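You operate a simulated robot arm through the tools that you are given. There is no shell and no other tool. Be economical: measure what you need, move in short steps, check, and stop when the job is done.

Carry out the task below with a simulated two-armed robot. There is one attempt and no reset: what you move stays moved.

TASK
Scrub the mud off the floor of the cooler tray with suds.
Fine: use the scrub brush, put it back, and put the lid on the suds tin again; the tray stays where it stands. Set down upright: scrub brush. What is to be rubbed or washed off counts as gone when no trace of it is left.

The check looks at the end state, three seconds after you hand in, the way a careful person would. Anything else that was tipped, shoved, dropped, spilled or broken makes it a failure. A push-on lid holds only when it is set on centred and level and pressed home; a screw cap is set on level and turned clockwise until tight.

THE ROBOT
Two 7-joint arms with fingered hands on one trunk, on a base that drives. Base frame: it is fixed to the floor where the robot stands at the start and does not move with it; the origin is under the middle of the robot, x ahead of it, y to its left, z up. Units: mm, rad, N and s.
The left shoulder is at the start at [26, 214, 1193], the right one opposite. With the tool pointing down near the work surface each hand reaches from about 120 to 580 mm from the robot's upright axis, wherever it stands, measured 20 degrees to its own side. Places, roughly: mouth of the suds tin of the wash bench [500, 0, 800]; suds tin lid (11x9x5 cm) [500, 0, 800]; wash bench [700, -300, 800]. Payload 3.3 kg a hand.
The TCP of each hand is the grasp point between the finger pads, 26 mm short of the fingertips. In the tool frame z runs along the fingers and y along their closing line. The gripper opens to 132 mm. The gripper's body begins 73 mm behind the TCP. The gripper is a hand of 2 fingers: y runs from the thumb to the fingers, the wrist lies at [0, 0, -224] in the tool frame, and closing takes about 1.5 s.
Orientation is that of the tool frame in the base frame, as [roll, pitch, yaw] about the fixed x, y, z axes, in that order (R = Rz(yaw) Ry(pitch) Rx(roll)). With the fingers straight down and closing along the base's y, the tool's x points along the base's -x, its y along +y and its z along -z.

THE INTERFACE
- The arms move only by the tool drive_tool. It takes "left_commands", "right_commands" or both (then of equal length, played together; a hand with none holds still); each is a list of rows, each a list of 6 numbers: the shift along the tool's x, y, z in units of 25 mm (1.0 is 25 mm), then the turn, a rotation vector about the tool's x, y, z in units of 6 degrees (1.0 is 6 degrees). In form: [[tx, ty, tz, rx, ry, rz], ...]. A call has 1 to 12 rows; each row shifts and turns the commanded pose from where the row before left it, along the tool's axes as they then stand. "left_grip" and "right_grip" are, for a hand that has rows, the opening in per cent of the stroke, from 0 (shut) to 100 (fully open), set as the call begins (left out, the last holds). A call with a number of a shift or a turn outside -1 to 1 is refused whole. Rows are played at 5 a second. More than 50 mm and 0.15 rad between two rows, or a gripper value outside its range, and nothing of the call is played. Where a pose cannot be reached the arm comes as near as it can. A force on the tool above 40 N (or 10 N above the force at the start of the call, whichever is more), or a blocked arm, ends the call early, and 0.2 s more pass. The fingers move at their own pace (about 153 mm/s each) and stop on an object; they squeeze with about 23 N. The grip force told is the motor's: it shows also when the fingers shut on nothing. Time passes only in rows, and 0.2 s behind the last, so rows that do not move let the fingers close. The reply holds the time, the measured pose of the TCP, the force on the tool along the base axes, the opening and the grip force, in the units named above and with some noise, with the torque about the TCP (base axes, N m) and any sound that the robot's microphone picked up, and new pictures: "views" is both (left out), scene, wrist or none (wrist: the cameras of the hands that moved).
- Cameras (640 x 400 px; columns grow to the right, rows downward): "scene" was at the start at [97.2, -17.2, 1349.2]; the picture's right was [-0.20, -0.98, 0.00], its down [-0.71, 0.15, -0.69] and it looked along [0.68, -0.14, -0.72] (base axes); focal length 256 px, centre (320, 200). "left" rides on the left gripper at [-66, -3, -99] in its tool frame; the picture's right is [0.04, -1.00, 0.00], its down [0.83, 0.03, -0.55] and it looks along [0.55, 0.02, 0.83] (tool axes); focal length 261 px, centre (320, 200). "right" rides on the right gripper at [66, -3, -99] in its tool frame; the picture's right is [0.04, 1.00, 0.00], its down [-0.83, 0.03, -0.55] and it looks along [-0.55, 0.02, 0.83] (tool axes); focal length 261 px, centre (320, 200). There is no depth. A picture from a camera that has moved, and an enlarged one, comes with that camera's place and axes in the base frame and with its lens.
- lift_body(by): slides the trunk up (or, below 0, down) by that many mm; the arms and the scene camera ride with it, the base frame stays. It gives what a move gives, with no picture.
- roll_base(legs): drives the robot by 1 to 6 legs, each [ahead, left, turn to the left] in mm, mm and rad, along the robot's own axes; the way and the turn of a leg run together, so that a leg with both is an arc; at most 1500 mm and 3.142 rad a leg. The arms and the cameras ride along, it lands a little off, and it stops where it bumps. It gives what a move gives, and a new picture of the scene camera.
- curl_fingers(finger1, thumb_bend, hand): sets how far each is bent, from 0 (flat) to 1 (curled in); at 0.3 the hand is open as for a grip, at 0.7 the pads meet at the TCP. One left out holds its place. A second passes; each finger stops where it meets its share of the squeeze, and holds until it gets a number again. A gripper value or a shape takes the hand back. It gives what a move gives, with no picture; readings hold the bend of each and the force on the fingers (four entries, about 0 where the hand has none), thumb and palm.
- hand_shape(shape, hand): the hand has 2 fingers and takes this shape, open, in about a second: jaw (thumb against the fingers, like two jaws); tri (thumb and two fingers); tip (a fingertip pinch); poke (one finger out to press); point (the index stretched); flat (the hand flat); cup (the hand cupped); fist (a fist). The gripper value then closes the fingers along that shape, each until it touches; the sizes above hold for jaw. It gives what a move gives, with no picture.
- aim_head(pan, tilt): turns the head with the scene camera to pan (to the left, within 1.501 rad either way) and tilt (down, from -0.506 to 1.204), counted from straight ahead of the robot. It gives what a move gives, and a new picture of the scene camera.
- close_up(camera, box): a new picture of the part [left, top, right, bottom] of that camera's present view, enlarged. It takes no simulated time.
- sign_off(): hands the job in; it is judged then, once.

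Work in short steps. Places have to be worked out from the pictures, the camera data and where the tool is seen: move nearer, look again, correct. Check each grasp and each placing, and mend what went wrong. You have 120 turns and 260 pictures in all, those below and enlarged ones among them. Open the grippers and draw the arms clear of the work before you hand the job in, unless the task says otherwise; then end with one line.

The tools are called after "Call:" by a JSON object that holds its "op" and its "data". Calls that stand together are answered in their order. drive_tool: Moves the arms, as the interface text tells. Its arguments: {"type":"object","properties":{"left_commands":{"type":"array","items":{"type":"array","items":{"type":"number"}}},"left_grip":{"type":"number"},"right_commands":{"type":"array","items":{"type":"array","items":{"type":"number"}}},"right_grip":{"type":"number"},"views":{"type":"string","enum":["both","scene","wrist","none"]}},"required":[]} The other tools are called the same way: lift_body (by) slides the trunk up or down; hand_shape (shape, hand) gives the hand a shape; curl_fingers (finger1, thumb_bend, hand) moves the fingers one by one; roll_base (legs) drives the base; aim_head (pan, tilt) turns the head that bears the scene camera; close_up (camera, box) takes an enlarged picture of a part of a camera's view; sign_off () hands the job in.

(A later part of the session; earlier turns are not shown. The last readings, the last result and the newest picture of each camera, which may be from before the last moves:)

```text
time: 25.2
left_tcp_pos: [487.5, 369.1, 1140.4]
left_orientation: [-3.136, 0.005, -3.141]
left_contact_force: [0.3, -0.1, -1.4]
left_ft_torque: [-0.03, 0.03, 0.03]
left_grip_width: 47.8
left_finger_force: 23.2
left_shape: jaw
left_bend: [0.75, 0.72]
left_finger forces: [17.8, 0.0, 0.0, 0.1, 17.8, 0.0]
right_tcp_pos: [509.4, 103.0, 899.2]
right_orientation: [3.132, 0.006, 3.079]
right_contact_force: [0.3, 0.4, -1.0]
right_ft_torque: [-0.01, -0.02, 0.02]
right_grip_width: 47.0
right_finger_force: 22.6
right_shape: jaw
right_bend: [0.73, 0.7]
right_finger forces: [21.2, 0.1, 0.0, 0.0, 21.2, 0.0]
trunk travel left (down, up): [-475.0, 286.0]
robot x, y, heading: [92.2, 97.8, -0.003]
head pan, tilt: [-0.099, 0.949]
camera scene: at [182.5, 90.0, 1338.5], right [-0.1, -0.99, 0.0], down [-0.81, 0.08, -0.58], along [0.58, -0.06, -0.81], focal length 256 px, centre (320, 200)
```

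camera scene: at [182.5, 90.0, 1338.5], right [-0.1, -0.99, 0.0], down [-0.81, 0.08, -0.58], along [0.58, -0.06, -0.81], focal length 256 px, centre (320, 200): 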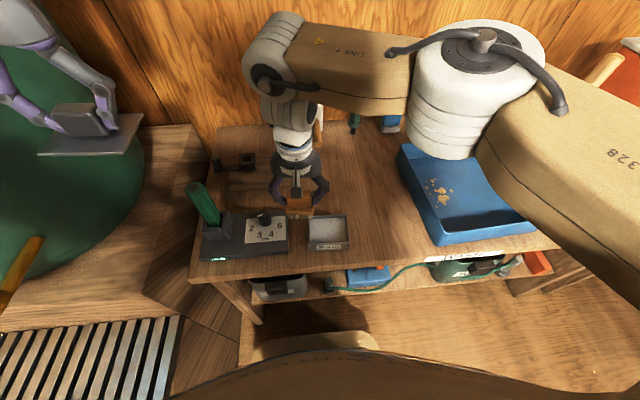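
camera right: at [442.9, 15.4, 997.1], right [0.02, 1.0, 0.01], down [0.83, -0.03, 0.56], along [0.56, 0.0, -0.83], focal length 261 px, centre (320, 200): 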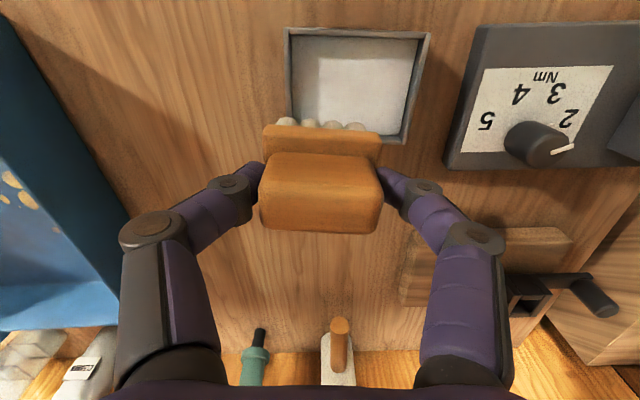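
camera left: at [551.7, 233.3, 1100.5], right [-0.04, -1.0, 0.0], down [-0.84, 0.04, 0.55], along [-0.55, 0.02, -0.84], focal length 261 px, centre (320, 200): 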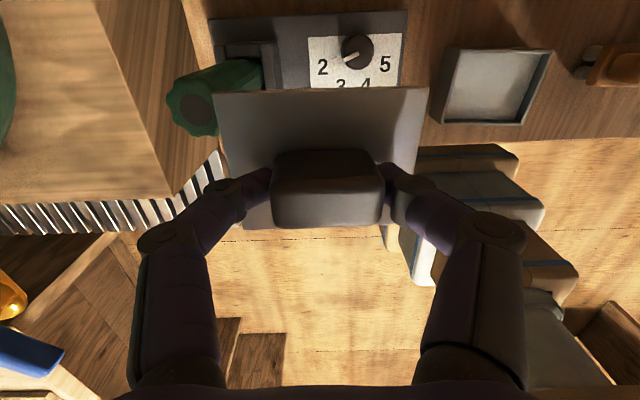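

Now straighten the hand and centre it over the tin mouth.

Call:
{"op": "drive_tool", "data": {"right_commands": [[0, 0, 0, -0.09, 0, -0.6], [0.3, -0.7, 0, 0, 0, 0], [0.3, -0.7, 0, 0, 0, 0], [0.3, -0.7, 0.3, 0, 0, 0], [0, -0.5, 0.4, 0, 0, 0], [0, 0, 0, 0, 0, 0]]}}

```text
time: 26.6
left_tcp_pos: [485.6, 368.1, 1140.5]
left_orientation: [-3.138, 0.006, 3.141]
left_contact_force: [0.5, -0.2, -0.9]
left_ft_torque: [0.02, -0.01, 0.0]
left_grip_width: 48.0
left_finger_force: 22.7
left_shape: jaw
left_bend: [0.75, 0.72]
left_finger forces: [17.8, 0.0, 0.1, 0.0, 17.9, 0.0]
right_tcp_pos: [485.9, 36.3, 879.0]
right_orientation: [3.119, 0.007, -3.14]
right_contact_force: [0.0, -0.1, -1.0]
right_ft_torque: [0.02, 0.01, -0.01]
right_grip_width: 47.2
right_finger_force: 23.2
right_shape: jaw
right_bend: [0.73, 0.7]
right_finger forces: [21.3, 0.0, 0.0, 0.0, 21.1, 0.0]
trunk travel left (down, up): [-475.0, 286.0]
robot x, y, heading: [91.8, 97.6, -0.0]
head pan, tilt: [-0.099, 0.949]
camera scene: at [182.5, 88.4, 1338.5], right [-0.1, -0.99, 0.0], down [-0.81, 0.08, -0.58], along [0.58, -0.06, -0.81], focal length 256 px, centre (320, 200)
camera right: at [420.8, 32.2, 977.8], right [-0.04, 1.0, 0.02], down [0.83, 0.02, 0.56], along [0.56, 0.04, -0.83], focal length 261 px, centre (320, 200)
```

scene: 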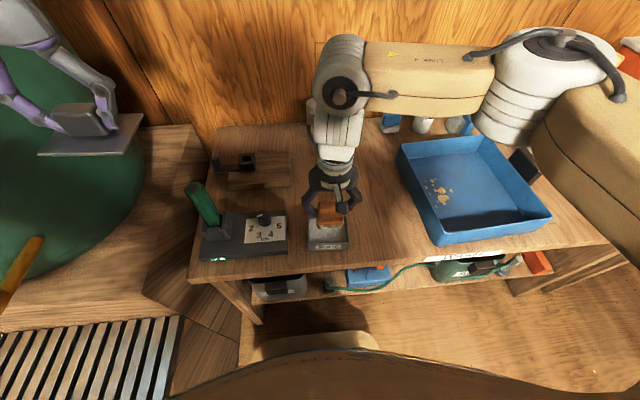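
right: 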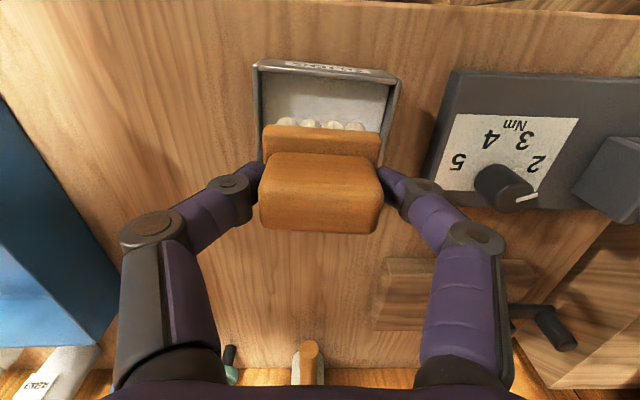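

The brush is over the mouth, about 3 mm right of centre with a slight roll; I correct that and lower into the suds gently.

Call:
{"op": "drive_tool", "data": {"right_commands": [[0, 0.12, 0, 0.2, 0, 0], [0, 0, 0.5, 0, 0, 0], [0, 0, 0.5, 0, 0, 0], [0, 0, 0.5, 0, 0, 0], [0, 0, 0.3, 0, 0, 0], [0, 0, 0, 0, 0, 0]]}}

```text
time: 28.1
left_tcp_pos: [485.5, 366.4, 1141.0]
left_orientation: [-3.14, 0.007, -3.141]
left_contact_force: [0.4, -0.3, -0.6]
left_ft_torque: [-0.02, 0.0, 0.01]
left_grip_width: 47.6
left_finger_force: 23.4
left_shape: jaw
left_bend: [0.75, 0.72]
left_finger forces: [17.7, 0.0, 0.1, 0.0, 17.7, 0.1]
right_tcp_pos: [489.1, 40.1, 839.1]
right_orientation: [3.14, 0.011, 3.141]
right_contact_force: [-5.2, -3.9, 24.0]
right_ft_torque: [-0.17, 0.08, -0.04]
right_grip_width: 50.4
right_finger_force: 22.5
right_shape: jaw
right_bend: [0.75, 0.71]
right_finger forces: [23.4, 0.1, 0.1, 0.0, 27.3, 0.1]
trunk travel left (down, up): [-475.0, 286.0]
robot x, y, heading: [92.1, 93.7, -0.002]
head pan, tilt: [-0.099, 0.949]
stopped in row 6 (right hand): the force on the tool passed its limit at 41 N (the readings are from after the stop); the commanded pose is now the measured one
camera scene: at [180.3, 88.0, 1338.7], right [-0.1, -0.99, 0.0], down [-0.81, 0.08, -0.58], along [0.58, -0.06, -0.81], focal length 256 px, centre (320, 200)
camera right: at [421.3, 37.9, 937.6], right [-0.04, 1.0, 0.0], down [0.83, 0.03, 0.56], along [0.56, 0.02, -0.83], focal length 261 px, centre (320, 200)
```

scene: 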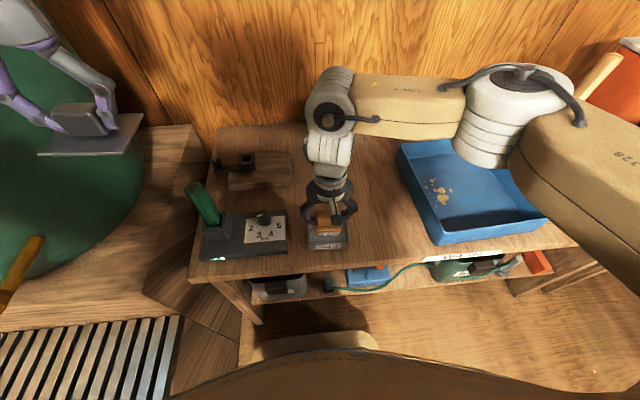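
right: 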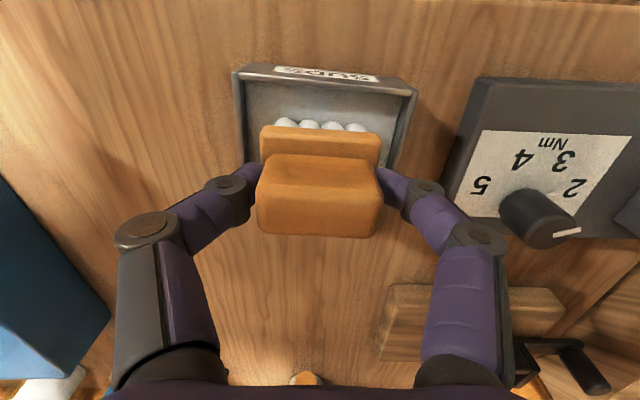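

Contact at TCP 839, about 22 mm above the bench. I check whether the bristles reached the suds.

Call:
{"op": "close_up", "data": {"camera": "right", "box": [220, 50, 430, 180]}}

Call:
{"op": "close_up", "data": {"camera": "scene", "box": [270, 170, 390, 260]}}

```text
3.05 times, centred on (325, 115) of right
camera zoom: at [421.3, 37.9, 937.6], right [-0.04, 1.0, 0.0], down [0.83, 0.03, 0.56], along [0.56, 0.02, -0.83], focal length 794 px, centre (305, 459)
```

zoom: 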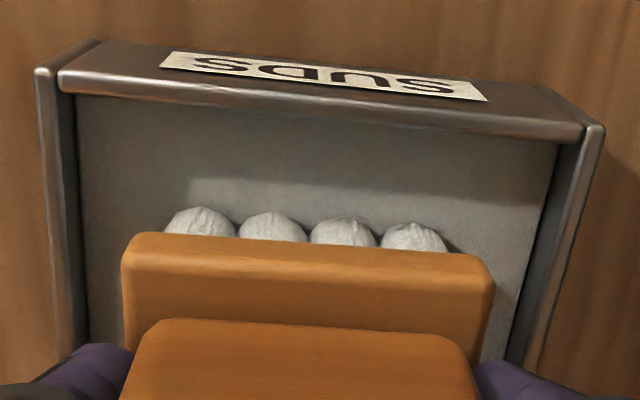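

```text
4.44 times, centred on (330, 215) of scene
camera zoom: at [180.3, 88.0, 1338.7], right [-0.1, -0.99, 0.0], down [-0.81, 0.08, -0.58], along [0.58, -0.06, -0.81], focal length 1138 px, centre (276, 133)
```

zoom: 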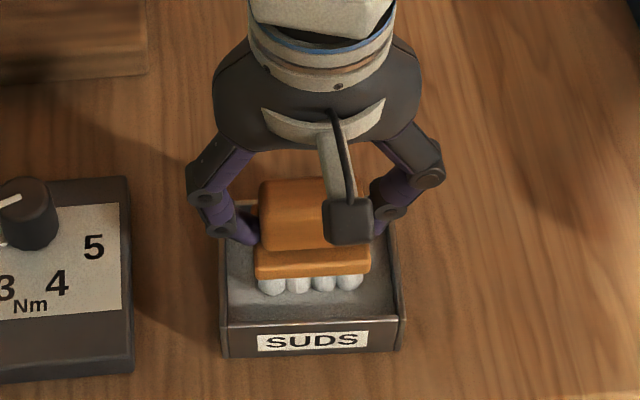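

The bristles look white with suds, so the dip worked. I lift out.

Call:
{"op": "drive_tool", "data": {"right_commands": [[0, 0, -0.3, 0, 0, 0], [0, 0, -0.6, 0, 0, 0], [0, 0, -0.8, 0, 0, 0], [0, 0, -0.8, 0, 0, 0], [0, 0, -0.6, 0, 0, 0], [0, 0, 0, 0, 0, 0]], "views": "wrist"}}

```text
time: 29.5
left_tcp_pos: [485.9, 368.3, 1140.2]
left_orientation: [-3.137, 0.005, 3.14]
left_contact_force: [-0.6, 0.4, 0.0]
left_ft_torque: [-0.01, -0.01, 0.02]
left_grip_width: 47.6
left_finger_force: 23.1
left_shape: jaw
left_bend: [0.75, 0.72]
left_finger forces: [17.7, 0.0, 0.1, 0.1, 17.8, 0.1]
right_tcp_pos: [490.4, 39.9, 914.7]
right_orientation: [3.141, 0.009, 3.142]
right_contact_force: [-0.1, 0.2, 0.0]
right_ft_torque: [-0.01, -0.03, 0.03]
right_grip_width: 49.2
right_finger_force: 23.0
right_shape: jaw
right_bend: [0.74, 0.71]
right_finger forces: [22.1, 0.0, 0.0, 0.1, 22.1, 0.0]
trunk travel left (down, up): [-475.0, 286.0]
robot x, y, heading: [85.4, 93.1, -0.002]
head pan, tilt: [-0.099, 0.949]
camera right: at [422.5, 38.3, 1013.6], right [-0.04, 1.0, 0.0], down [0.83, 0.03, 0.56], along [0.56, 0.02, -0.83], focal length 261 px, centre (320, 200)
```

right: 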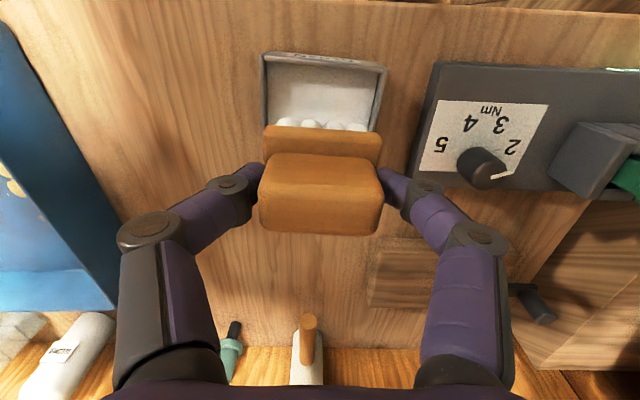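

Brush is still firm. I raise a little more and drive the base right by 225 mm so that the tray is in front of the right arm.

Call:
{"op": "drive_tool", "data": {"right_commands": [[0, 0, -1, 0, 0, 0], [0, 0, -1, 0, 0, 0], [0, 0, -0.4, 0, 0, 0]], "views": "none"}}

Call:
{"op": "roll_base", "data": {"legs": [[0, -225, 0]]}}

Call:
{"op": "aim_head", "data": {"pan": -0.35, "tilt": 0.85}}

```text
time: 30.3
left_tcp_pos: [487.4, 368.3, 1140.2]
left_orientation: [-3.137, 0.006, -3.141]
left_contact_force: [0.1, 0.1, -1.1]
left_ft_torque: [0.0, -0.01, 0.04]
left_grip_width: 48.0
left_finger_force: 22.4
left_shape: jaw
left_bend: [0.75, 0.72]
left_finger forces: [17.7, 0.0, 0.1, 0.0, 17.7, 0.0]
right_tcp_pos: [488.5, 40.6, 974.8]
right_orientation: [3.139, 0.011, 3.141]
right_contact_force: [0.8, -0.6, 0.3]
right_ft_torque: [0.04, 0.02, 0.01]
right_grip_width: 48.8
right_finger_force: 22.8
right_shape: jaw
right_bend: [0.74, 0.71]
right_finger forces: [22.2, 0.0, 0.0, 0.0, 22.1, 0.0]
trunk travel left (down, up): [-475.0, 286.0]
robot x, y, heading: [91.2, 94.1, -0.002]
head pan, tilt: [-0.099, 0.949]
```

```text
time: 32.0
left_tcp_pos: [486.6, 141.2, 1140.9]
left_orientation: [-3.138, 0.007, -3.14]
left_contact_force: [0.1, -0.3, -0.2]
left_ft_torque: [0.0, 0.0, 0.0]
left_grip_width: 47.7
left_finger_force: 23.0
left_shape: jaw
left_bend: [0.75, 0.72]
left_finger forces: [17.8, 0.1, 0.0, 0.1, 17.7, 0.0]
right_tcp_pos: [487.9, -184.7, 975.3]
right_orientation: [3.14, 0.01, -3.14]
right_contact_force: [-0.7, 0.2, -0.2]
right_ft_torque: [0.04, 0.02, 0.02]
right_grip_width: 49.0
right_finger_force: 22.8
right_shape: jaw
right_bend: [0.74, 0.71]
right_finger forces: [22.2, 0.0, 0.0, 0.0, 22.1, 0.0]
trunk travel left (down, up): [-475.0, 286.0]
robot x, y, heading: [89.9, -129.8, 0.001]
head pan, tilt: [-0.099, 0.949]
camera scene: at [182.7, -138.5, 1338.5], right [-0.1, -1.0, 0.0], down [-0.81, 0.08, -0.58], along [0.58, -0.06, -0.81], focal length 256 px, centre (320, 200)
```

scene: 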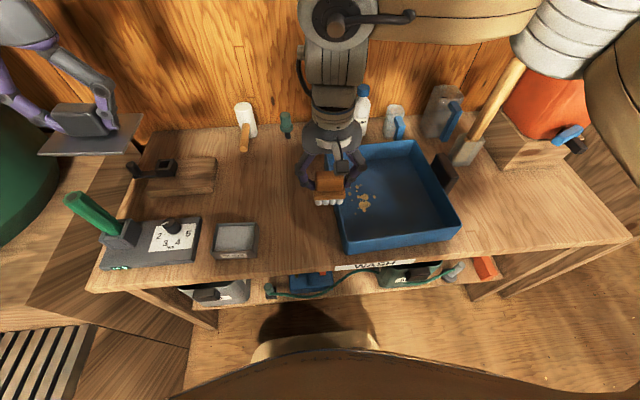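

```text
time: 32.8
left_tcp_pos: [486.9, 143.1, 1140.3]
left_orientation: [-3.138, 0.006, -3.14]
left_contact_force: [-0.9, 0.4, -0.9]
left_ft_torque: [0.01, 0.04, 0.0]
left_grip_width: 47.8
left_finger_force: 22.9
left_shape: jaw
left_bend: [0.75, 0.72]
left_finger forces: [17.7, 0.0, 0.0, 0.0, 17.8, 0.0]
right_tcp_pos: [489.7, -185.1, 974.6]
right_orientation: [3.14, 0.01, -3.139]
right_contact_force: [-0.4, -0.8, -0.2]
right_ft_torque: [0.0, -0.01, 0.03]
right_grip_width: 48.9
right_finger_force: 23.2
right_shape: jaw
right_bend: [0.74, 0.71]
right_finger forces: [22.0, 0.0, 0.0, 0.0, 22.1, 0.0]
trunk travel left (down, up): [-475.0, 286.0]
robot x, y, heading: [91.5, -128.5, 0.005]
head pan, tilt: [-0.351, 0.85]
camera scene: at [183.8, -156.7, 1346.0], right [-0.34, -0.94, 0.0], down [-0.71, 0.26, -0.66], along [0.62, -0.23, -0.75], focal length 256 px, centre (320, 200)
```

scene: 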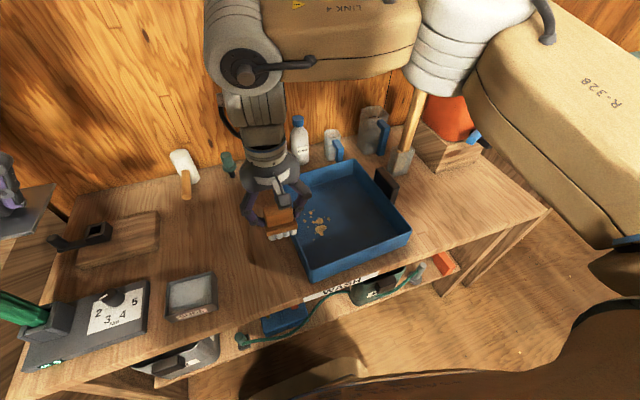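

I enlarge the tray to locate mud and walls.

Call:
{"op": "close_up", "data": {"camera": "scene", "box": [260, 150, 420, 290]}}

Call:
{"op": "close_up", "data": {"camera": "right", "box": [0, 0, 640, 400]}}

```text
2.86 times, centred on (340, 220) of scene
camera zoom: at [183.8, -156.7, 1346.0], right [-0.34, -0.94, 0.0], down [-0.71, 0.26, -0.66], along [0.62, -0.23, -0.75], focal length 732 px, centre (263, 143)
```

zoom: 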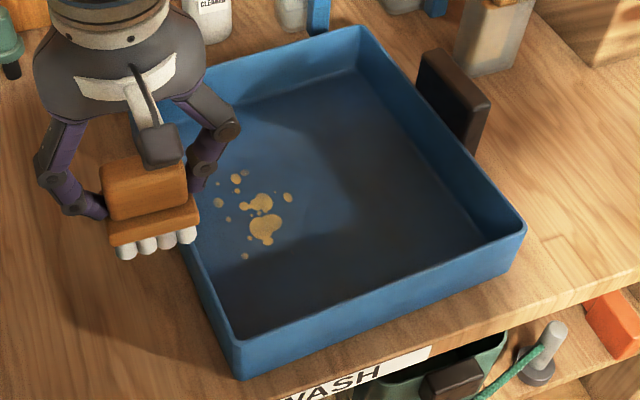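

```text
1.00 times, centred on (320, 200) of right (not enlarged: the box is as wide or as high as the picture)
camera zoom: at [421.7, -186.3, 1073.3], right [-0.04, 1.0, 0.0], down [0.83, 0.04, 0.56], along [0.56, 0.03, -0.83], focal length 261 px, centre (320, 200)
```

zoom: 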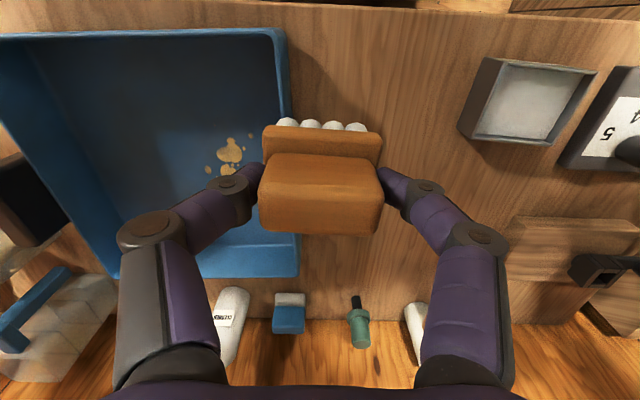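

Mud spans about x 535–635, y -265…-338; the tray's left inner wall is at y≈-240. I drive 60 mm closer for reach.

Call:
{"op": "roll_base", "data": {"legs": [[60, 0, 0]]}}

```text
time: 33.8
left_tcp_pos: [547.1, 143.8, 1140.9]
left_orientation: [-3.138, 0.002, -3.14]
left_contact_force: [-0.3, 0.4, -0.4]
left_ft_torque: [0.0, 0.02, -0.02]
left_grip_width: 47.6
left_finger_force: 23.3
left_shape: jaw
left_bend: [0.75, 0.72]
left_finger forces: [17.8, 0.0, 0.1, 0.0, 17.9, 0.0]
right_tcp_pos: [550.6, -184.2, 974.2]
right_orientation: [3.139, 0.009, -3.138]
right_contact_force: [0.6, 0.8, -0.9]
right_ft_torque: [0.0, 0.04, -0.01]
right_grip_width: 49.0
right_finger_force: 22.9
right_shape: jaw
right_bend: [0.74, 0.71]
right_finger forces: [22.1, 0.1, 0.0, 0.1, 22.0, 0.0]
trunk travel left (down, up): [-475.0, 286.0]
robot x, y, heading: [151.8, -129.8, 0.003]
head pan, tilt: [-0.351, 0.85]
camera scene: at [246.0, -156.6, 1345.8], right [-0.34, -0.94, 0.0], down [-0.71, 0.26, -0.66], along [0.62, -0.23, -0.75], focal length 256 px, centre (320, 200)
```

scene: 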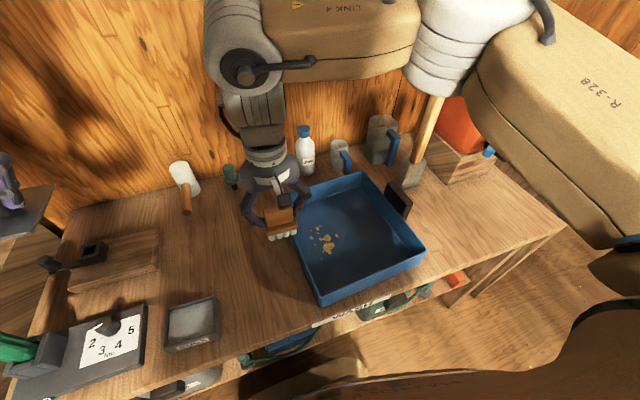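

Move above the mud and come down to z≈880.

Call:
{"op": "drive_tool", "data": {"right_commands": [[-0.3, -0.95, 0, 0, -0.09, 0], [-0.3, -0.95, 0, 0, 0, 0], [-0.3, -0.95, 0, 0, 0, 0], [-0.3, -0.95, 0.3, 0, 0, 0], [-0.2, -0.84, 0.8, 0, 0, 0], [0, 0, 0.9, 0, 0, 0], [0, 0, 0.9, 0, 0, 0], [0, 0, 0.8, 0, 0, 0], [0, 0, 0, 0, 0, 0]]}}

```text
time: 35.8
left_tcp_pos: [546.1, 143.9, 1141.6]
left_orientation: [-3.139, 0.007, -3.14]
left_contact_force: [-0.6, 1.1, -0.6]
left_ft_torque: [-0.05, 0.0, -0.02]
left_grip_width: 47.8
left_finger_force: 23.5
left_shape: jaw
left_bend: [0.75, 0.72]
left_finger forces: [17.9, 0.0, 0.0, 0.0, 17.9, 0.1]
right_tcp_pos: [587.1, -299.4, 882.4]
right_orientation: [3.139, 0.02, -3.138]
right_contact_force: [0.0, -0.6, 0.1]
right_ft_torque: [0.0, -0.01, -0.01]
right_grip_width: 49.0
right_finger_force: 23.1
right_shape: jaw
right_bend: [0.74, 0.71]
right_finger forces: [22.2, 0.0, 0.1, 0.1, 22.1, 0.0]
trunk travel left (down, up): [-475.0, 286.0]
robot x, y, heading: [154.8, -129.0, 0.003]
head pan, tilt: [-0.351, 0.85]
camera scene: at [243.7, -156.7, 1346.0], right [-0.34, -0.94, 0.0], down [-0.71, 0.26, -0.66], along [0.62, -0.23, -0.75], focal length 256 px, centre (320, 200)
camera right: at [518.7, -301.5, 980.5], right [-0.04, 1.0, 0.0], down [0.82, 0.04, 0.57], along [0.57, 0.03, -0.82], focal length 261 px, centre (320, 200)
```

scene: 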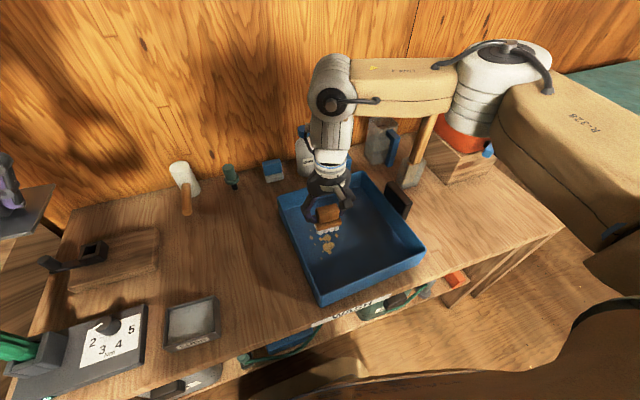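
right: 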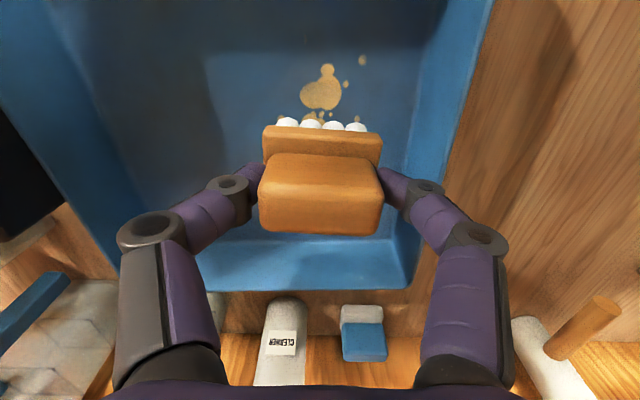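

Fix the pitch (it went the wrong way) and descend toward the tray floor.

Call:
{"op": "drive_tool", "data": {"right_commands": [[0, 0, 0, 0, 0.19, 0], [0, 0, 0.7, 0, 0, 0], [0, 0, 0.7, 0, 0, 0], [0, 0, 0.5, 0, 0, 0], [0, 0, 0.2, 0, 0, 0], [0, 0, 0.1, 0, 0, 0]], "views": "wrist"}}

```text
time: 37.2
left_tcp_pos: [545.9, 143.4, 1140.4]
left_orientation: [-3.138, 0.005, -3.14]
left_contact_force: [0.6, -0.1, -1.4]
left_ft_torque: [0.02, -0.03, 0.02]
left_grip_width: 47.9
left_finger_force: 23.4
left_shape: jaw
left_bend: [0.75, 0.72]
left_finger forces: [17.8, 0.0, 0.0, 0.0, 17.8, 0.0]
right_tcp_pos: [585.7, -300.2, 827.9]
right_orientation: [3.14, 0.001, -3.138]
right_contact_force: [0.3, 0.2, -1.5]
right_ft_torque: [0.03, 0.01, -0.01]
right_grip_width: 48.7
right_finger_force: 22.5
right_shape: jaw
right_bend: [0.74, 0.71]
right_finger forces: [22.1, 0.0, 0.0, 0.0, 22.1, 0.1]
trunk travel left (down, up): [-475.0, 286.0]
robot x, y, heading: [148.0, -127.3, 0.002]
head pan, tilt: [-0.351, 0.85]
camera right: at [520.0, -302.4, 927.2], right [-0.04, 1.0, 0.0], down [0.83, 0.04, 0.55], along [0.55, 0.03, -0.83], focal length 261 px, centre (320, 200)
```

right: 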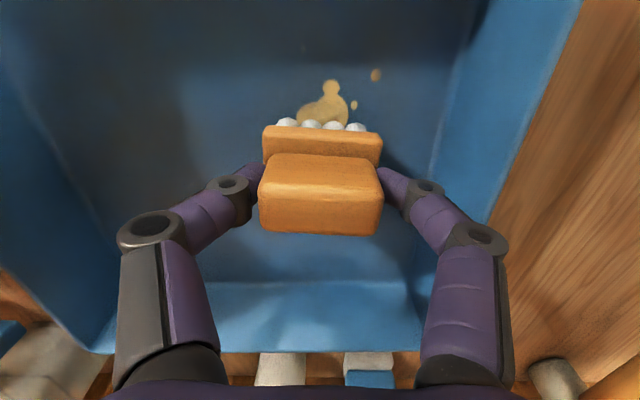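

Not yet in contact at 827.9. I step down in small rows until the floor is felt.

Call:
{"op": "drive_tool", "data": {"right_commands": [[0, 0, 0.12, 0, 0, 0], [0, 0, 0.12, 0, 0, 0], [0, 0, 0.08, 0, 0, 0]], "views": "none"}}

```text
time: 38.0
left_tcp_pos: [547.2, 143.0, 1139.8]
left_orientation: [-3.137, 0.006, -3.14]
left_contact_force: [0.3, -0.9, 0.0]
left_ft_torque: [0.02, 0.0, 0.02]
left_grip_width: 47.8
left_finger_force: 23.1
left_shape: jaw
left_bend: [0.75, 0.72]
left_finger forces: [17.9, 0.0, 0.0, 0.0, 17.7, 0.0]
right_tcp_pos: [585.4, -300.6, 819.6]
right_orientation: [3.139, 0.0, -3.137]
right_contact_force: [-0.4, 0.1, -0.5]
right_ft_torque: [0.0, -0.02, -0.01]
right_grip_width: 48.9
right_finger_force: 23.2
right_shape: jaw
right_bend: [0.74, 0.71]
right_finger forces: [22.0, 0.0, 0.0, 0.1, 22.0, 0.0]
trunk travel left (down, up): [-475.0, 286.0]
robot x, y, heading: [153.4, -126.5, 0.005]
head pan, tilt: [-0.351, 0.85]
```

Call:
{"op": "drive_tool", "data": {"right_commands": [[0, 0, 0.1, 0, 0, 0], [0, 0, 0.1, 0, 0, 0]], "views": "none"}}

```text
time: 38.6
left_tcp_pos: [545.7, 144.5, 1140.3]
left_orientation: [-3.138, 0.006, 3.141]
left_contact_force: [0.8, 0.2, -1.8]
left_ft_torque: [-0.01, 0.0, 0.01]
left_grip_width: 48.2
left_finger_force: 23.1
left_shape: jaw
left_bend: [0.75, 0.72]
left_finger forces: [17.7, 0.0, 0.0, 0.0, 17.9, 0.0]
right_tcp_pos: [585.6, -300.4, 816.9]
right_orientation: [3.14, 0.004, -3.139]
right_contact_force: [-1.7, -0.7, 14.0]
right_ft_torque: [-0.08, 0.05, -0.03]
right_grip_width: 49.1
right_finger_force: 23.2
right_shape: jaw
right_bend: [0.75, 0.71]
right_finger forces: [22.8, 0.0, 0.1, 0.1, 23.8, 0.0]
trunk travel left (down, up): [-475.0, 286.0]
robot x, y, heading: [151.5, -129.6, -0.002]
head pan, tilt: [-0.351, 0.85]
```

Floor contact with 14 N. First strokes along x: back toward the robot 48 mm and forward again.

Call:
{"op": "drive_tool", "data": {"right_commands": [[0.5, 0, 0, 0, 0, 0], [0.5, 0, 0, 0, 0, 0], [0.5, 0, 0, 0, 0, 0], [0.5, 0, 0, 0, 0, 0], [-0.5, 0, 0, 0, 0, 0], [-0.5, 0, 0, 0, 0, 0], [-0.5, 0, 0, 0, 0, 0], [-0.5, 0, 0, 0, 0, 0], [-0.5, 0, 0, 0, 0, 0], [-0.5, 0, 0, 0, 0, 0], [-0.5, 0, 0, 0, 0, 0]]}}

```text
time: 41.0
left_tcp_pos: [545.0, 142.5, 1140.9]
left_orientation: [-3.137, 0.007, -3.141]
left_contact_force: [-0.2, 1.1, -0.9]
left_ft_torque: [0.0, -0.01, 0.01]
left_grip_width: 47.8
left_finger_force: 23.0
left_shape: jaw
left_bend: [0.75, 0.72]
left_finger forces: [17.8, 0.1, 0.0, 0.1, 17.8, 0.0]
right_tcp_pos: [621.3, -300.1, 815.5]
right_orientation: [-3.14, 0.002, -3.137]
right_contact_force: [-6.5, -0.2, 16.7]
right_ft_torque: [0.04, 0.1, 0.01]
right_grip_width: 49.2
right_finger_force: 22.9
right_shape: jaw
right_bend: [0.75, 0.71]
right_finger forces: [25.4, 0.0, 0.1, 0.0, 24.2, 0.0]
trunk travel left (down, up): [-475.0, 286.0]
robot x, y, heading: [149.1, -130.0, 0.002]
head pan, tilt: [-0.351, 0.85]
camera scene: at [242.1, -156.0, 1346.2], right [-0.34, -0.94, 0.0], down [-0.71, 0.26, -0.66], along [0.62, -0.23, -0.75], focal length 256 px, centre (320, 200)
camera right: at [555.7, -302.0, 914.6], right [-0.04, 1.0, 0.0], down [0.83, 0.04, 0.55], along [0.55, 0.02, -0.83], focal length 261 px, centre (320, 200)
```

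scene: 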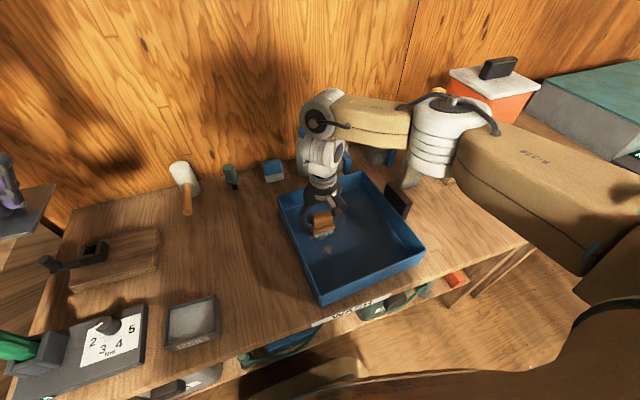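
right: 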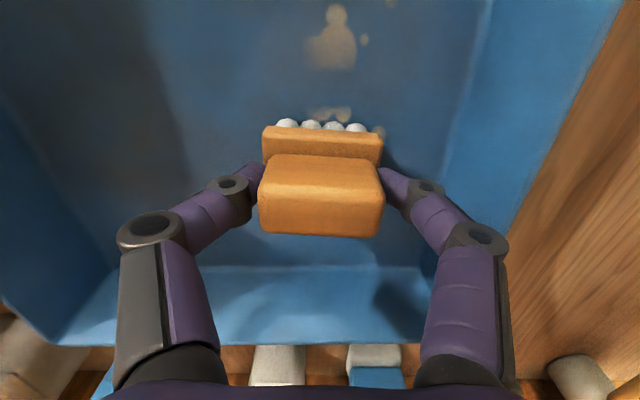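

Mud fades under the strokes and the tray stays put. I keep scrubbing over the same lane.

Call:
{"op": "drive_tool", "data": {"right_commands": [[0.6, 0, 0, 0, 0, 0], [0.6, 0, 0, 0, 0, 0], [0.6, 0, 0, 0, 0, 0], [0.6, 0, 0, 0, 0, 0], [0.6, 0, 0, 0, 0, 0], [0.5, 0, 0, 0, 0, 0], [-0.6, 0.2, 0, 0, 0, 0], [-0.6, 0.2, 0, 0, 0, 0], [-0.6, 0.2, 0, 0, 0, 0], [-0.6, 0, 0, 0, 0, 0], [-0.6, 0, 0, 0, 0, 0], [-0.5, 0, 0, 0, 0, 0]], "views": "none"}}

Call:
{"op": "drive_tool", "data": {"right_commands": [[0.6, 0.2, 0, 0, 0, 0], [0.6, 0.2, 0, 0, 0, 0], [0.6, 0, 0, 0, 0, 0], [0.6, 0, 0, 0, 0, 0], [0.6, 0, 0, 0, 0, 0], [0.5, 0, 0, 0, 0, 0], [-0.6, 0, 0, 0, 0, 0], [-0.6, 0, 0, 0, 0, 0], [-0.6, 0, 0, 0, 0, 0], [-0.6, 0, 0, 0, 0, 0], [-0.6, 0, 0, 0, 0, 0], [-0.5, 0, 0, 0, 0, 0]]}}

```text
time: 43.6
left_tcp_pos: [545.6, 143.7, 1141.2]
left_orientation: [-3.139, 0.005, -3.139]
left_contact_force: [0.5, 0.0, 0.0]
left_ft_torque: [0.01, 0.0, 0.0]
left_grip_width: 47.8
left_finger_force: 22.7
left_shape: jaw
left_bend: [0.75, 0.72]
left_finger forces: [17.8, 0.0, 0.0, 0.0, 17.8, 0.0]
right_tcp_pos: [621.6, -282.6, 815.1]
right_orientation: [3.139, 0.001, -3.137]
right_contact_force: [-5.4, 0.7, 18.7]
right_ft_torque: [0.05, 0.16, 0.02]
right_grip_width: 49.8
right_finger_force: 22.7
right_shape: jaw
right_bend: [0.75, 0.71]
right_finger forces: [27.9, 0.0, 0.0, 0.0, 24.8, 0.1]
trunk travel left (down, up): [-475.0, 286.0]
robot x, y, heading: [149.3, -131.3, 0.004]
head pan, tilt: [-0.351, 0.85]
```

```text
time: 46.2
left_tcp_pos: [545.4, 144.6, 1140.3]
left_orientation: [-3.139, 0.005, -3.141]
left_contact_force: [-0.1, 0.6, -0.6]
left_ft_torque: [0.02, 0.02, 0.03]
left_grip_width: 47.9
left_finger_force: 22.6
left_shape: jaw
left_bend: [0.75, 0.72]
left_finger forces: [17.8, 0.0, 0.0, 0.1, 17.9, 0.0]
right_tcp_pos: [623.1, -274.6, 815.5]
right_orientation: [3.139, 0.003, -3.138]
right_contact_force: [-3.2, 0.4, 9.7]
right_ft_torque: [0.04, 0.09, 0.0]
right_grip_width: 49.5
right_finger_force: 23.2
right_shape: jaw
right_bend: [0.75, 0.71]
right_finger forces: [25.1, 0.0, 0.0, 0.1, 22.9, 0.0]
trunk travel left (down, up): [-475.0, 286.0]
robot x, y, heading: [150.4, -128.8, 0.002]
head pan, tilt: [-0.351, 0.85]
camera scene: at [242.8, -156.2, 1346.1], right [-0.34, -0.94, 0.0], down [-0.71, 0.26, -0.66], along [0.62, -0.23, -0.75], focal length 256 px, centre (320, 200)
camera right: at [558.0, -276.7, 914.6], right [-0.04, 1.0, 0.0], down [0.83, 0.04, 0.55], along [0.55, 0.03, -0.83], focal length 261 px, centre (320, 200)
```

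scene: 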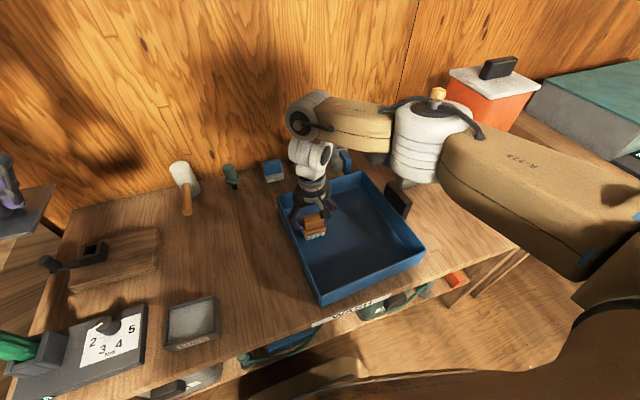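
right: 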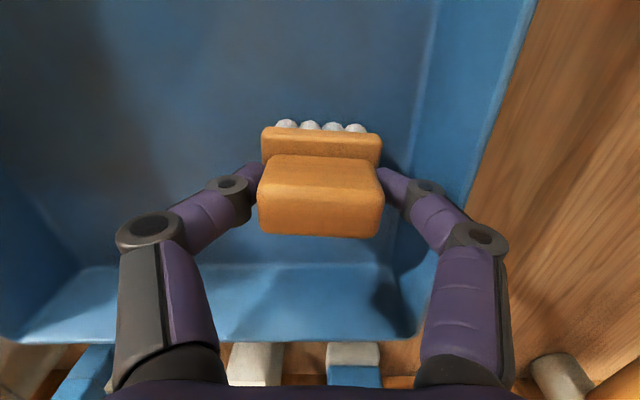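

Nearly clean. Now the far end, then lanes at y≈-318 and -338.

Call:
{"op": "drive_tool", "data": {"right_commands": [[-0.6, 0, 0, 0, 0, 0], [-0.1, -0.6, 0, 0, 0, 0], [0, -0.6, 0, 0, 0, 0], [0, -0.6, 0, 0, 0, 0], [0.7, 0, 0, 0, 0, 0], [0.7, 0, 0, 0, 0, 0], [0.7, 0, 0, 0, 0, 0], [0.7, 0, 0, 0, 0, 0], [0.7, 0, 0, 0, 0, 0], [0.7, 0, 0, 0, 0, 0], [0, -0.7, 0, 0, 0, 0], [-0.7, 0, 0, 0, 0, 0]], "views": "none"}}

Call:
{"op": "drive_tool", "data": {"right_commands": [[-0.7, 0, 0, 0, 0, 0], [-0.7, 0, 0, 0, 0, 0], [-0.7, 0, 0, 0, 0, 0], [-0.7, 0, 0, 0, 0, 0], [-0.6, 0, 0, 0, 0, 0], [0, 0.5, 0, 0, 0, 0], [0.7, 0, 0, 0, 0, 0], [0.7, 0, 0, 0, 0, 0], [0.7, 0, 0, 0, 0, 0], [0.7, 0, 0, 0, 0, 0], [0.7, 0, 0, 0, 0, 0], [0.7, 0, 0, 0, 0, 0]]}}

```text
time: 48.8
left_tcp_pos: [545.8, 144.8, 1141.1]
left_orientation: [-3.137, 0.004, -3.139]
left_contact_force: [0.3, 0.6, 0.1]
left_ft_torque: [0.0, 0.0, 0.0]
left_grip_width: 47.7
left_finger_force: 23.5
left_shape: jaw
left_bend: [0.75, 0.72]
left_finger forces: [17.8, 0.0, 0.0, 0.0, 17.9, 0.1]
right_tcp_pos: [550.5, -337.1, 814.7]
right_orientation: [3.14, 0.002, -3.14]
right_contact_force: [-3.2, -1.1, 17.9]
right_ft_torque: [0.24, 0.05, 0.1]
right_grip_width: 49.0
right_finger_force: 22.7
right_shape: jaw
right_bend: [0.75, 0.71]
right_finger forces: [33.2, 0.0, 0.1, 0.0, 25.0, 0.0]
trunk travel left (down, up): [-475.0, 286.0]
robot x, y, heading: [147.2, -128.3, 0.002]
head pan, tilt: [-0.351, 0.85]
```

```text
time: 51.4
left_tcp_pos: [545.3, 143.5, 1140.5]
left_orientation: [-3.136, 0.006, -3.14]
left_contact_force: [-0.6, 0.2, -0.1]
left_ft_torque: [-0.01, 0.0, -0.01]
left_grip_width: 48.0
left_finger_force: 23.0
left_shape: jaw
left_bend: [0.75, 0.72]
left_finger forces: [17.8, 0.0, 0.0, 0.0, 17.8, 0.0]
right_tcp_pos: [534.2, -325.3, 815.3]
right_orientation: [3.14, 0.002, -3.14]
right_contact_force: [1.2, 0.0, 6.1]
right_ft_torque: [0.06, -0.04, -0.04]
right_grip_width: 48.8
right_finger_force: 23.2
right_shape: jaw
right_bend: [0.74, 0.71]
right_finger forces: [23.8, 0.0, 0.0, 0.0, 23.0, 0.0]
trunk travel left (down, up): [-475.0, 286.0]
robot x, y, heading: [151.1, -128.5, 0.002]
head pan, tilt: [-0.351, 0.85]
camera scene: at [243.5, -156.6, 1346.1], right [-0.34, -0.94, 0.0], down [-0.71, 0.26, -0.66], along [0.62, -0.23, -0.75], focal length 256 px, centre (320, 200)
camera right: at [467.2, -327.0, 914.9], right [-0.04, 1.0, 0.0], down [0.83, 0.04, 0.55], along [0.55, 0.03, -0.83], focal length 261 px, centre (320, 200)
```

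scene: 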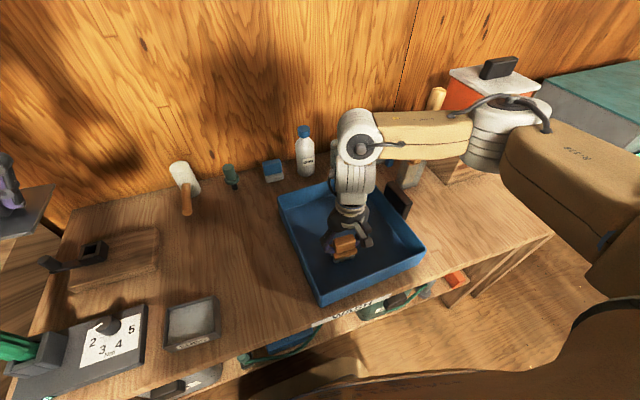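
right: 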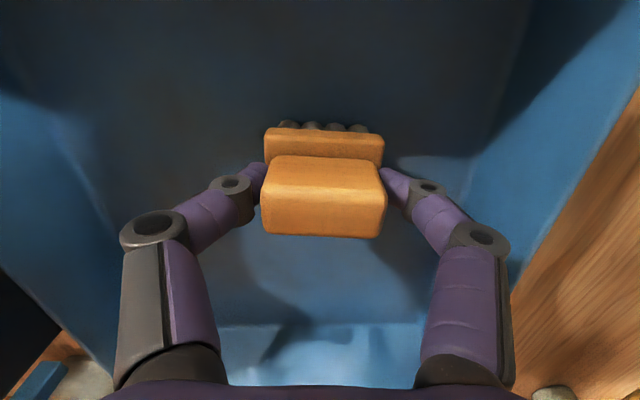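

I lift the brush out and draw back to inspect the floor of the tray.

Call:
{"op": "drive_tool", "data": {"right_commands": [[0, 0, -0.6, 0, 0, 0], [0, 0, -1, 0, 0, 0], [0, 0, -1, 0, 0, 0], [0, 0, -1, 0, 0, 0], [0, 0, -1, 0, 0, 0], [0.5, 0, -1, 0, 0, 0], [1, 0, 0, 0, 0, 0], [1, 0, 0, 0, 0, 0], [0, 0, 0, 0, 0, 0]], "views": "none"}}

Call:
{"op": "close_up", "data": {"camera": "scene", "box": [270, 160, 430, 310]}}

Call:
{"op": "close_up", "data": {"camera": "right", "box": [0, 0, 640, 400]}}

```text
time: 53.4
left_tcp_pos: [547.0, 142.9, 1140.3]
left_orientation: [-3.139, 0.005, -3.141]
left_contact_force: [0.3, 0.4, -1.0]
left_ft_torque: [-0.03, 0.02, 0.02]
left_grip_width: 47.7
left_finger_force: 22.8
left_shape: jaw
left_bend: [0.75, 0.72]
left_finger forces: [17.8, 0.0, 0.1, 0.0, 17.8, 0.0]
right_tcp_pos: [471.7, -324.8, 956.0]
right_orientation: [3.139, 0.0, -3.14]
right_contact_force: [0.3, -0.2, 0.3]
right_ft_torque: [-0.04, 0.02, 0.01]
right_grip_width: 48.4
right_finger_force: 22.9
right_shape: jaw
right_bend: [0.74, 0.71]
right_finger forces: [22.6, 0.0, 0.0, 0.0, 22.4, 0.1]
trunk travel left (down, up): [-475.0, 286.0]
robot x, y, heading: [151.2, -132.0, 0.001]
head pan, tilt: [-0.351, 0.85]
```

```text
2.67 times, centred on (350, 235) of scene
camera zoom: at [244.2, -156.7, 1346.0], right [-0.34, -0.94, 0.0], down [-0.71, 0.26, -0.66], along [0.62, -0.23, -0.75], focal length 683 px, centre (240, 107)
```

zoom: 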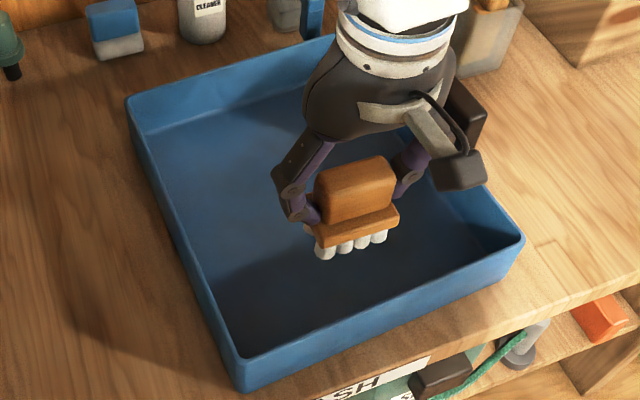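

```text
1.00 times, centred on (320, 200) of right (not enlarged: the box is as wide or as high as the picture)
camera zoom: at [405.2, -327.0, 1054.5], right [-0.04, 1.0, 0.0], down [0.83, 0.03, 0.55], along [0.55, 0.03, -0.83], focal length 261 px, centre (320, 200)
```

zoom: 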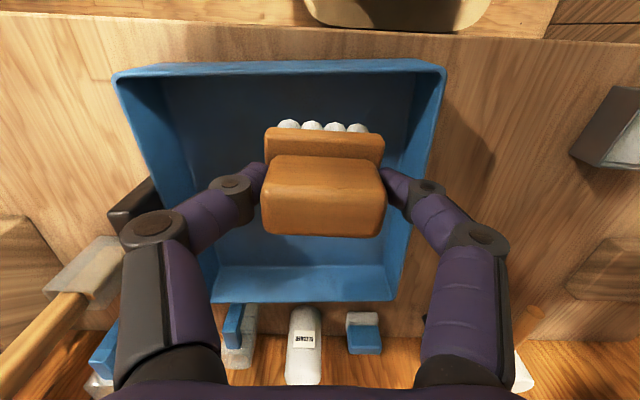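

It looks clean. I carry the brush toward its place and then inspect the unobstructed tray.

Call:
{"op": "drive_tool", "data": {"right_commands": [[-0.2, 0.95, 0, 0, 0, 0], [-0.2, 0.95, 0, 0, 0, 0], [-0.2, 0.95, 0, 0, 0, 0], [-0.2, 0.95, 0, 0, 0, 0], [-0.2, 0.95, 0, 0, 0, 0], [-0.2, 0.95, 0, 0, 0, 0], [0, 0.95, 0, 0, 0, 0], [0, 0, 0, 0, 0, 0]], "views": "none"}}

Call:
{"op": "close_up", "data": {"camera": "scene", "box": [280, 180, 400, 270]}}

Call:
{"op": "close_up", "data": {"camera": "scene", "box": [290, 200, 430, 310]}}

Call:
{"op": "close_up", "data": {"camera": "right", "box": [0, 0, 320, 200]}}

```text
time: 55.2
left_tcp_pos: [546.8, 142.8, 1140.1]
left_orientation: [-3.138, 0.006, -3.139]
left_contact_force: [-0.2, 0.0, -0.7]
left_ft_torque: [0.0, 0.01, -0.01]
left_grip_width: 48.0
left_finger_force: 23.2
left_shape: jaw
left_bend: [0.75, 0.72]
left_finger forces: [17.8, 0.0, 0.0, 0.0, 17.7, 0.0]
right_tcp_pos: [501.6, -159.2, 955.7]
right_orientation: [3.141, 0.0, -3.138]
right_contact_force: [0.0, 0.1, -0.2]
right_ft_torque: [-0.01, 0.01, 0.01]
right_grip_width: 48.3
right_finger_force: 23.2
right_shape: jaw
right_bend: [0.74, 0.7]
right_finger forces: [22.7, 0.0, 0.0, 0.1, 22.5, 0.1]
trunk travel left (down, up): [-475.0, 286.0]
robot x, y, heading: [150.4, -127.9, 0.004]
head pan, tilt: [-0.351, 0.85]
```

```text
4.44 times, centred on (340, 225) of scene
camera zoom: at [243.9, -157.1, 1346.0], right [-0.34, -0.94, 0.0], down [-0.71, 0.26, -0.66], along [0.62, -0.23, -0.75], focal length 1138 px, centre (231, 89)
```

zoom: 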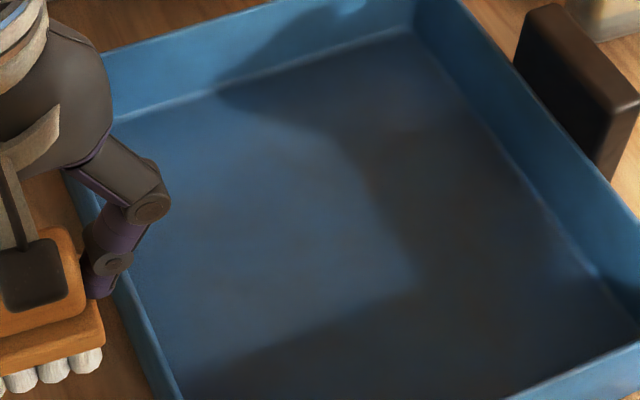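

```text
3.64 times, centred on (360, 255) of scene
camera zoom: at [243.9, -157.1, 1346.0], right [-0.34, -0.94, 0.0], down [-0.71, 0.26, -0.66], along [0.62, -0.23, -0.75], focal length 931 px, centre (174, 0)
```

zoom: 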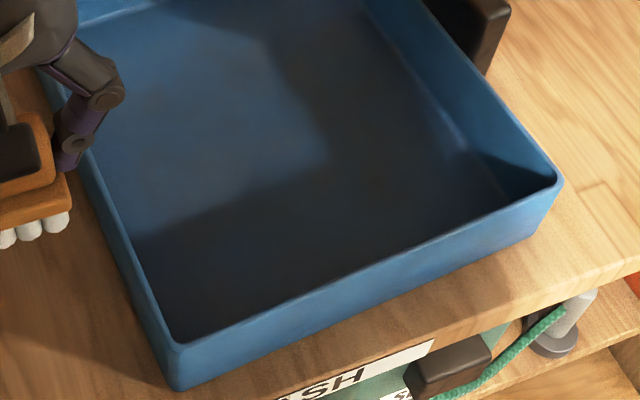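

```text
2.00 times, centred on (160, 100) of right
camera zoom: at [435.6, -160.5, 1054.9], right [-0.04, 1.0, 0.0], down [0.83, 0.04, 0.55], along [0.55, 0.03, -0.83], focal length 521 px, centre (640, 400)
```

zoom: 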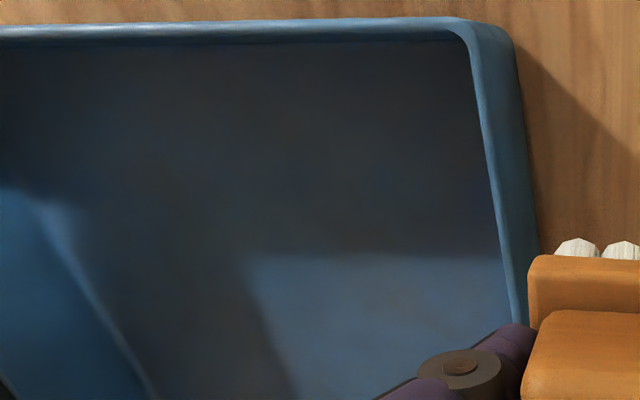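

There's faint mottling, which may be paint texture; I enlarge the former mud zone further, compared with another area.

Call:
{"op": "close_up", "data": {"camera": "scene", "box": [305, 205, 365, 245]}}

Call:
{"op": "close_up", "data": {"camera": "scene", "box": [335, 220, 395, 260]}}

```text
10.00 times, centred on (335, 225) of scene
camera zoom: at [243.9, -157.1, 1346.0], right [-0.34, -0.94, 0.0], down [-0.71, 0.26, -0.66], along [0.62, -0.23, -0.75], focal length 2561 px, centre (170, -50)
```

zoom: 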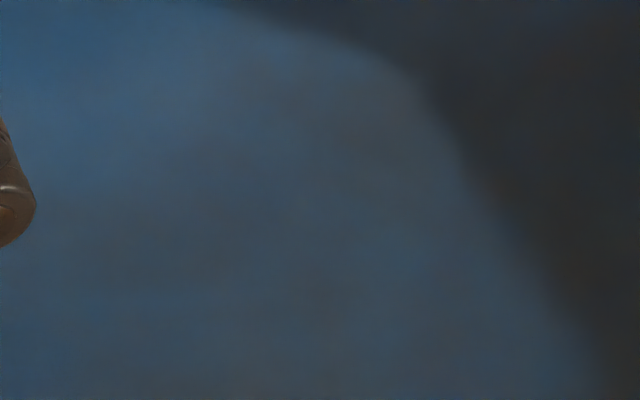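

```text
10.00 times, centred on (365, 240) of scene
camera zoom: at [243.9, -157.1, 1346.0], right [-0.34, -0.94, 0.0], down [-0.71, 0.26, -0.66], along [0.62, -0.23, -0.75], focal length 2561 px, centre (-130, -200)
```

zoom: 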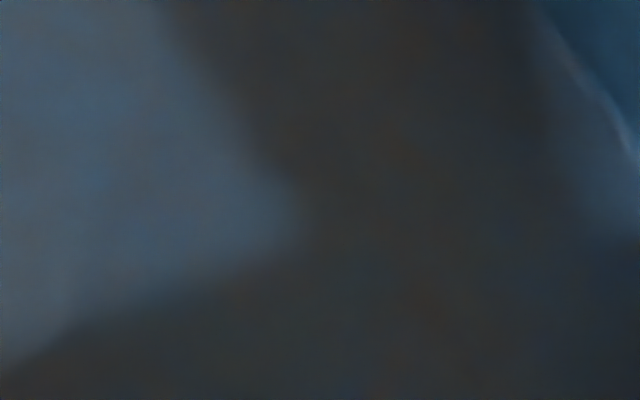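

No mud shapes remain visible, but to be safe against faint residue at the edges I do one more full pass with the still sudsy brush.

Call:
{"op": "drive_tool", "data": {"right_commands": [[-0.4, -0.9, 0, 0, 0, 0], [-0.4, -0.9, 0, 0, 0, 0], [-0.4, -0.9, 0, 0, 0, 0], [-0.4, -0.9, 0, 0, 0, 0], [0, -0.65, 0.5, 0, 0, 0], [0, 0, 1, 0, 0, 0], [0, 0, 1, 0, 0, 0], [0, 0, 1, 0, 0, 0], [0, 0, 1, 0, 0, 0], [0, 0, 0.7, 0, 0, 0], [0, 0, 0.3, 0, 0, 0], [0, 0, 0.1, 0, 0, 0]], "views": "wrist"}}

```text
time: 57.8
left_tcp_pos: [546.6, 142.7, 1140.7]
left_orientation: [-3.137, 0.006, -3.14]
left_contact_force: [-0.2, 0.2, -0.6]
left_ft_torque: [0.02, 0.0, -0.03]
left_grip_width: 47.4
left_finger_force: 23.0
left_shape: jaw
left_bend: [0.75, 0.72]
left_finger forces: [17.8, 0.0, 0.0, 0.0, 17.9, 0.0]
right_tcp_pos: [541.4, -264.4, 816.0]
right_orientation: [3.14, 0.004, -3.14]
right_contact_force: [0.4, -3.5, 14.2]
right_ft_torque: [0.31, 0.02, -0.03]
right_grip_width: 48.1
right_finger_force: 23.0
right_shape: jaw
right_bend: [0.74, 0.7]
right_finger forces: [32.3, 0.1, 0.0, 0.1, 24.5, 0.0]
trunk travel left (down, up): [-475.0, 286.0]
robot x, y, heading: [151.4, -126.2, 0.0]
head pan, tilt: [-0.351, 0.85]
camera right: at [475.4, -266.8, 914.7], right [-0.04, 1.0, 0.0], down [0.83, 0.04, 0.56], along [0.55, 0.03, -0.83], focal length 261 px, centre (320, 200)
```

right: 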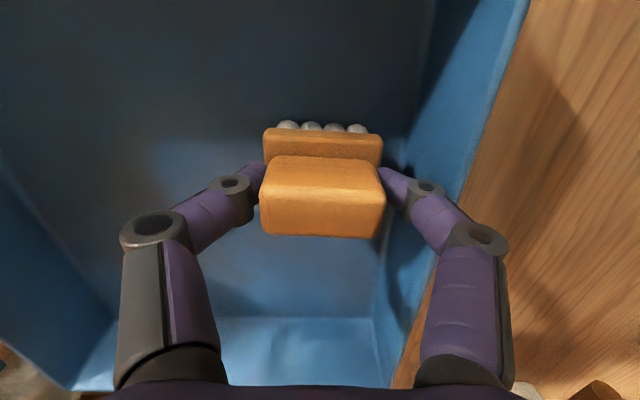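

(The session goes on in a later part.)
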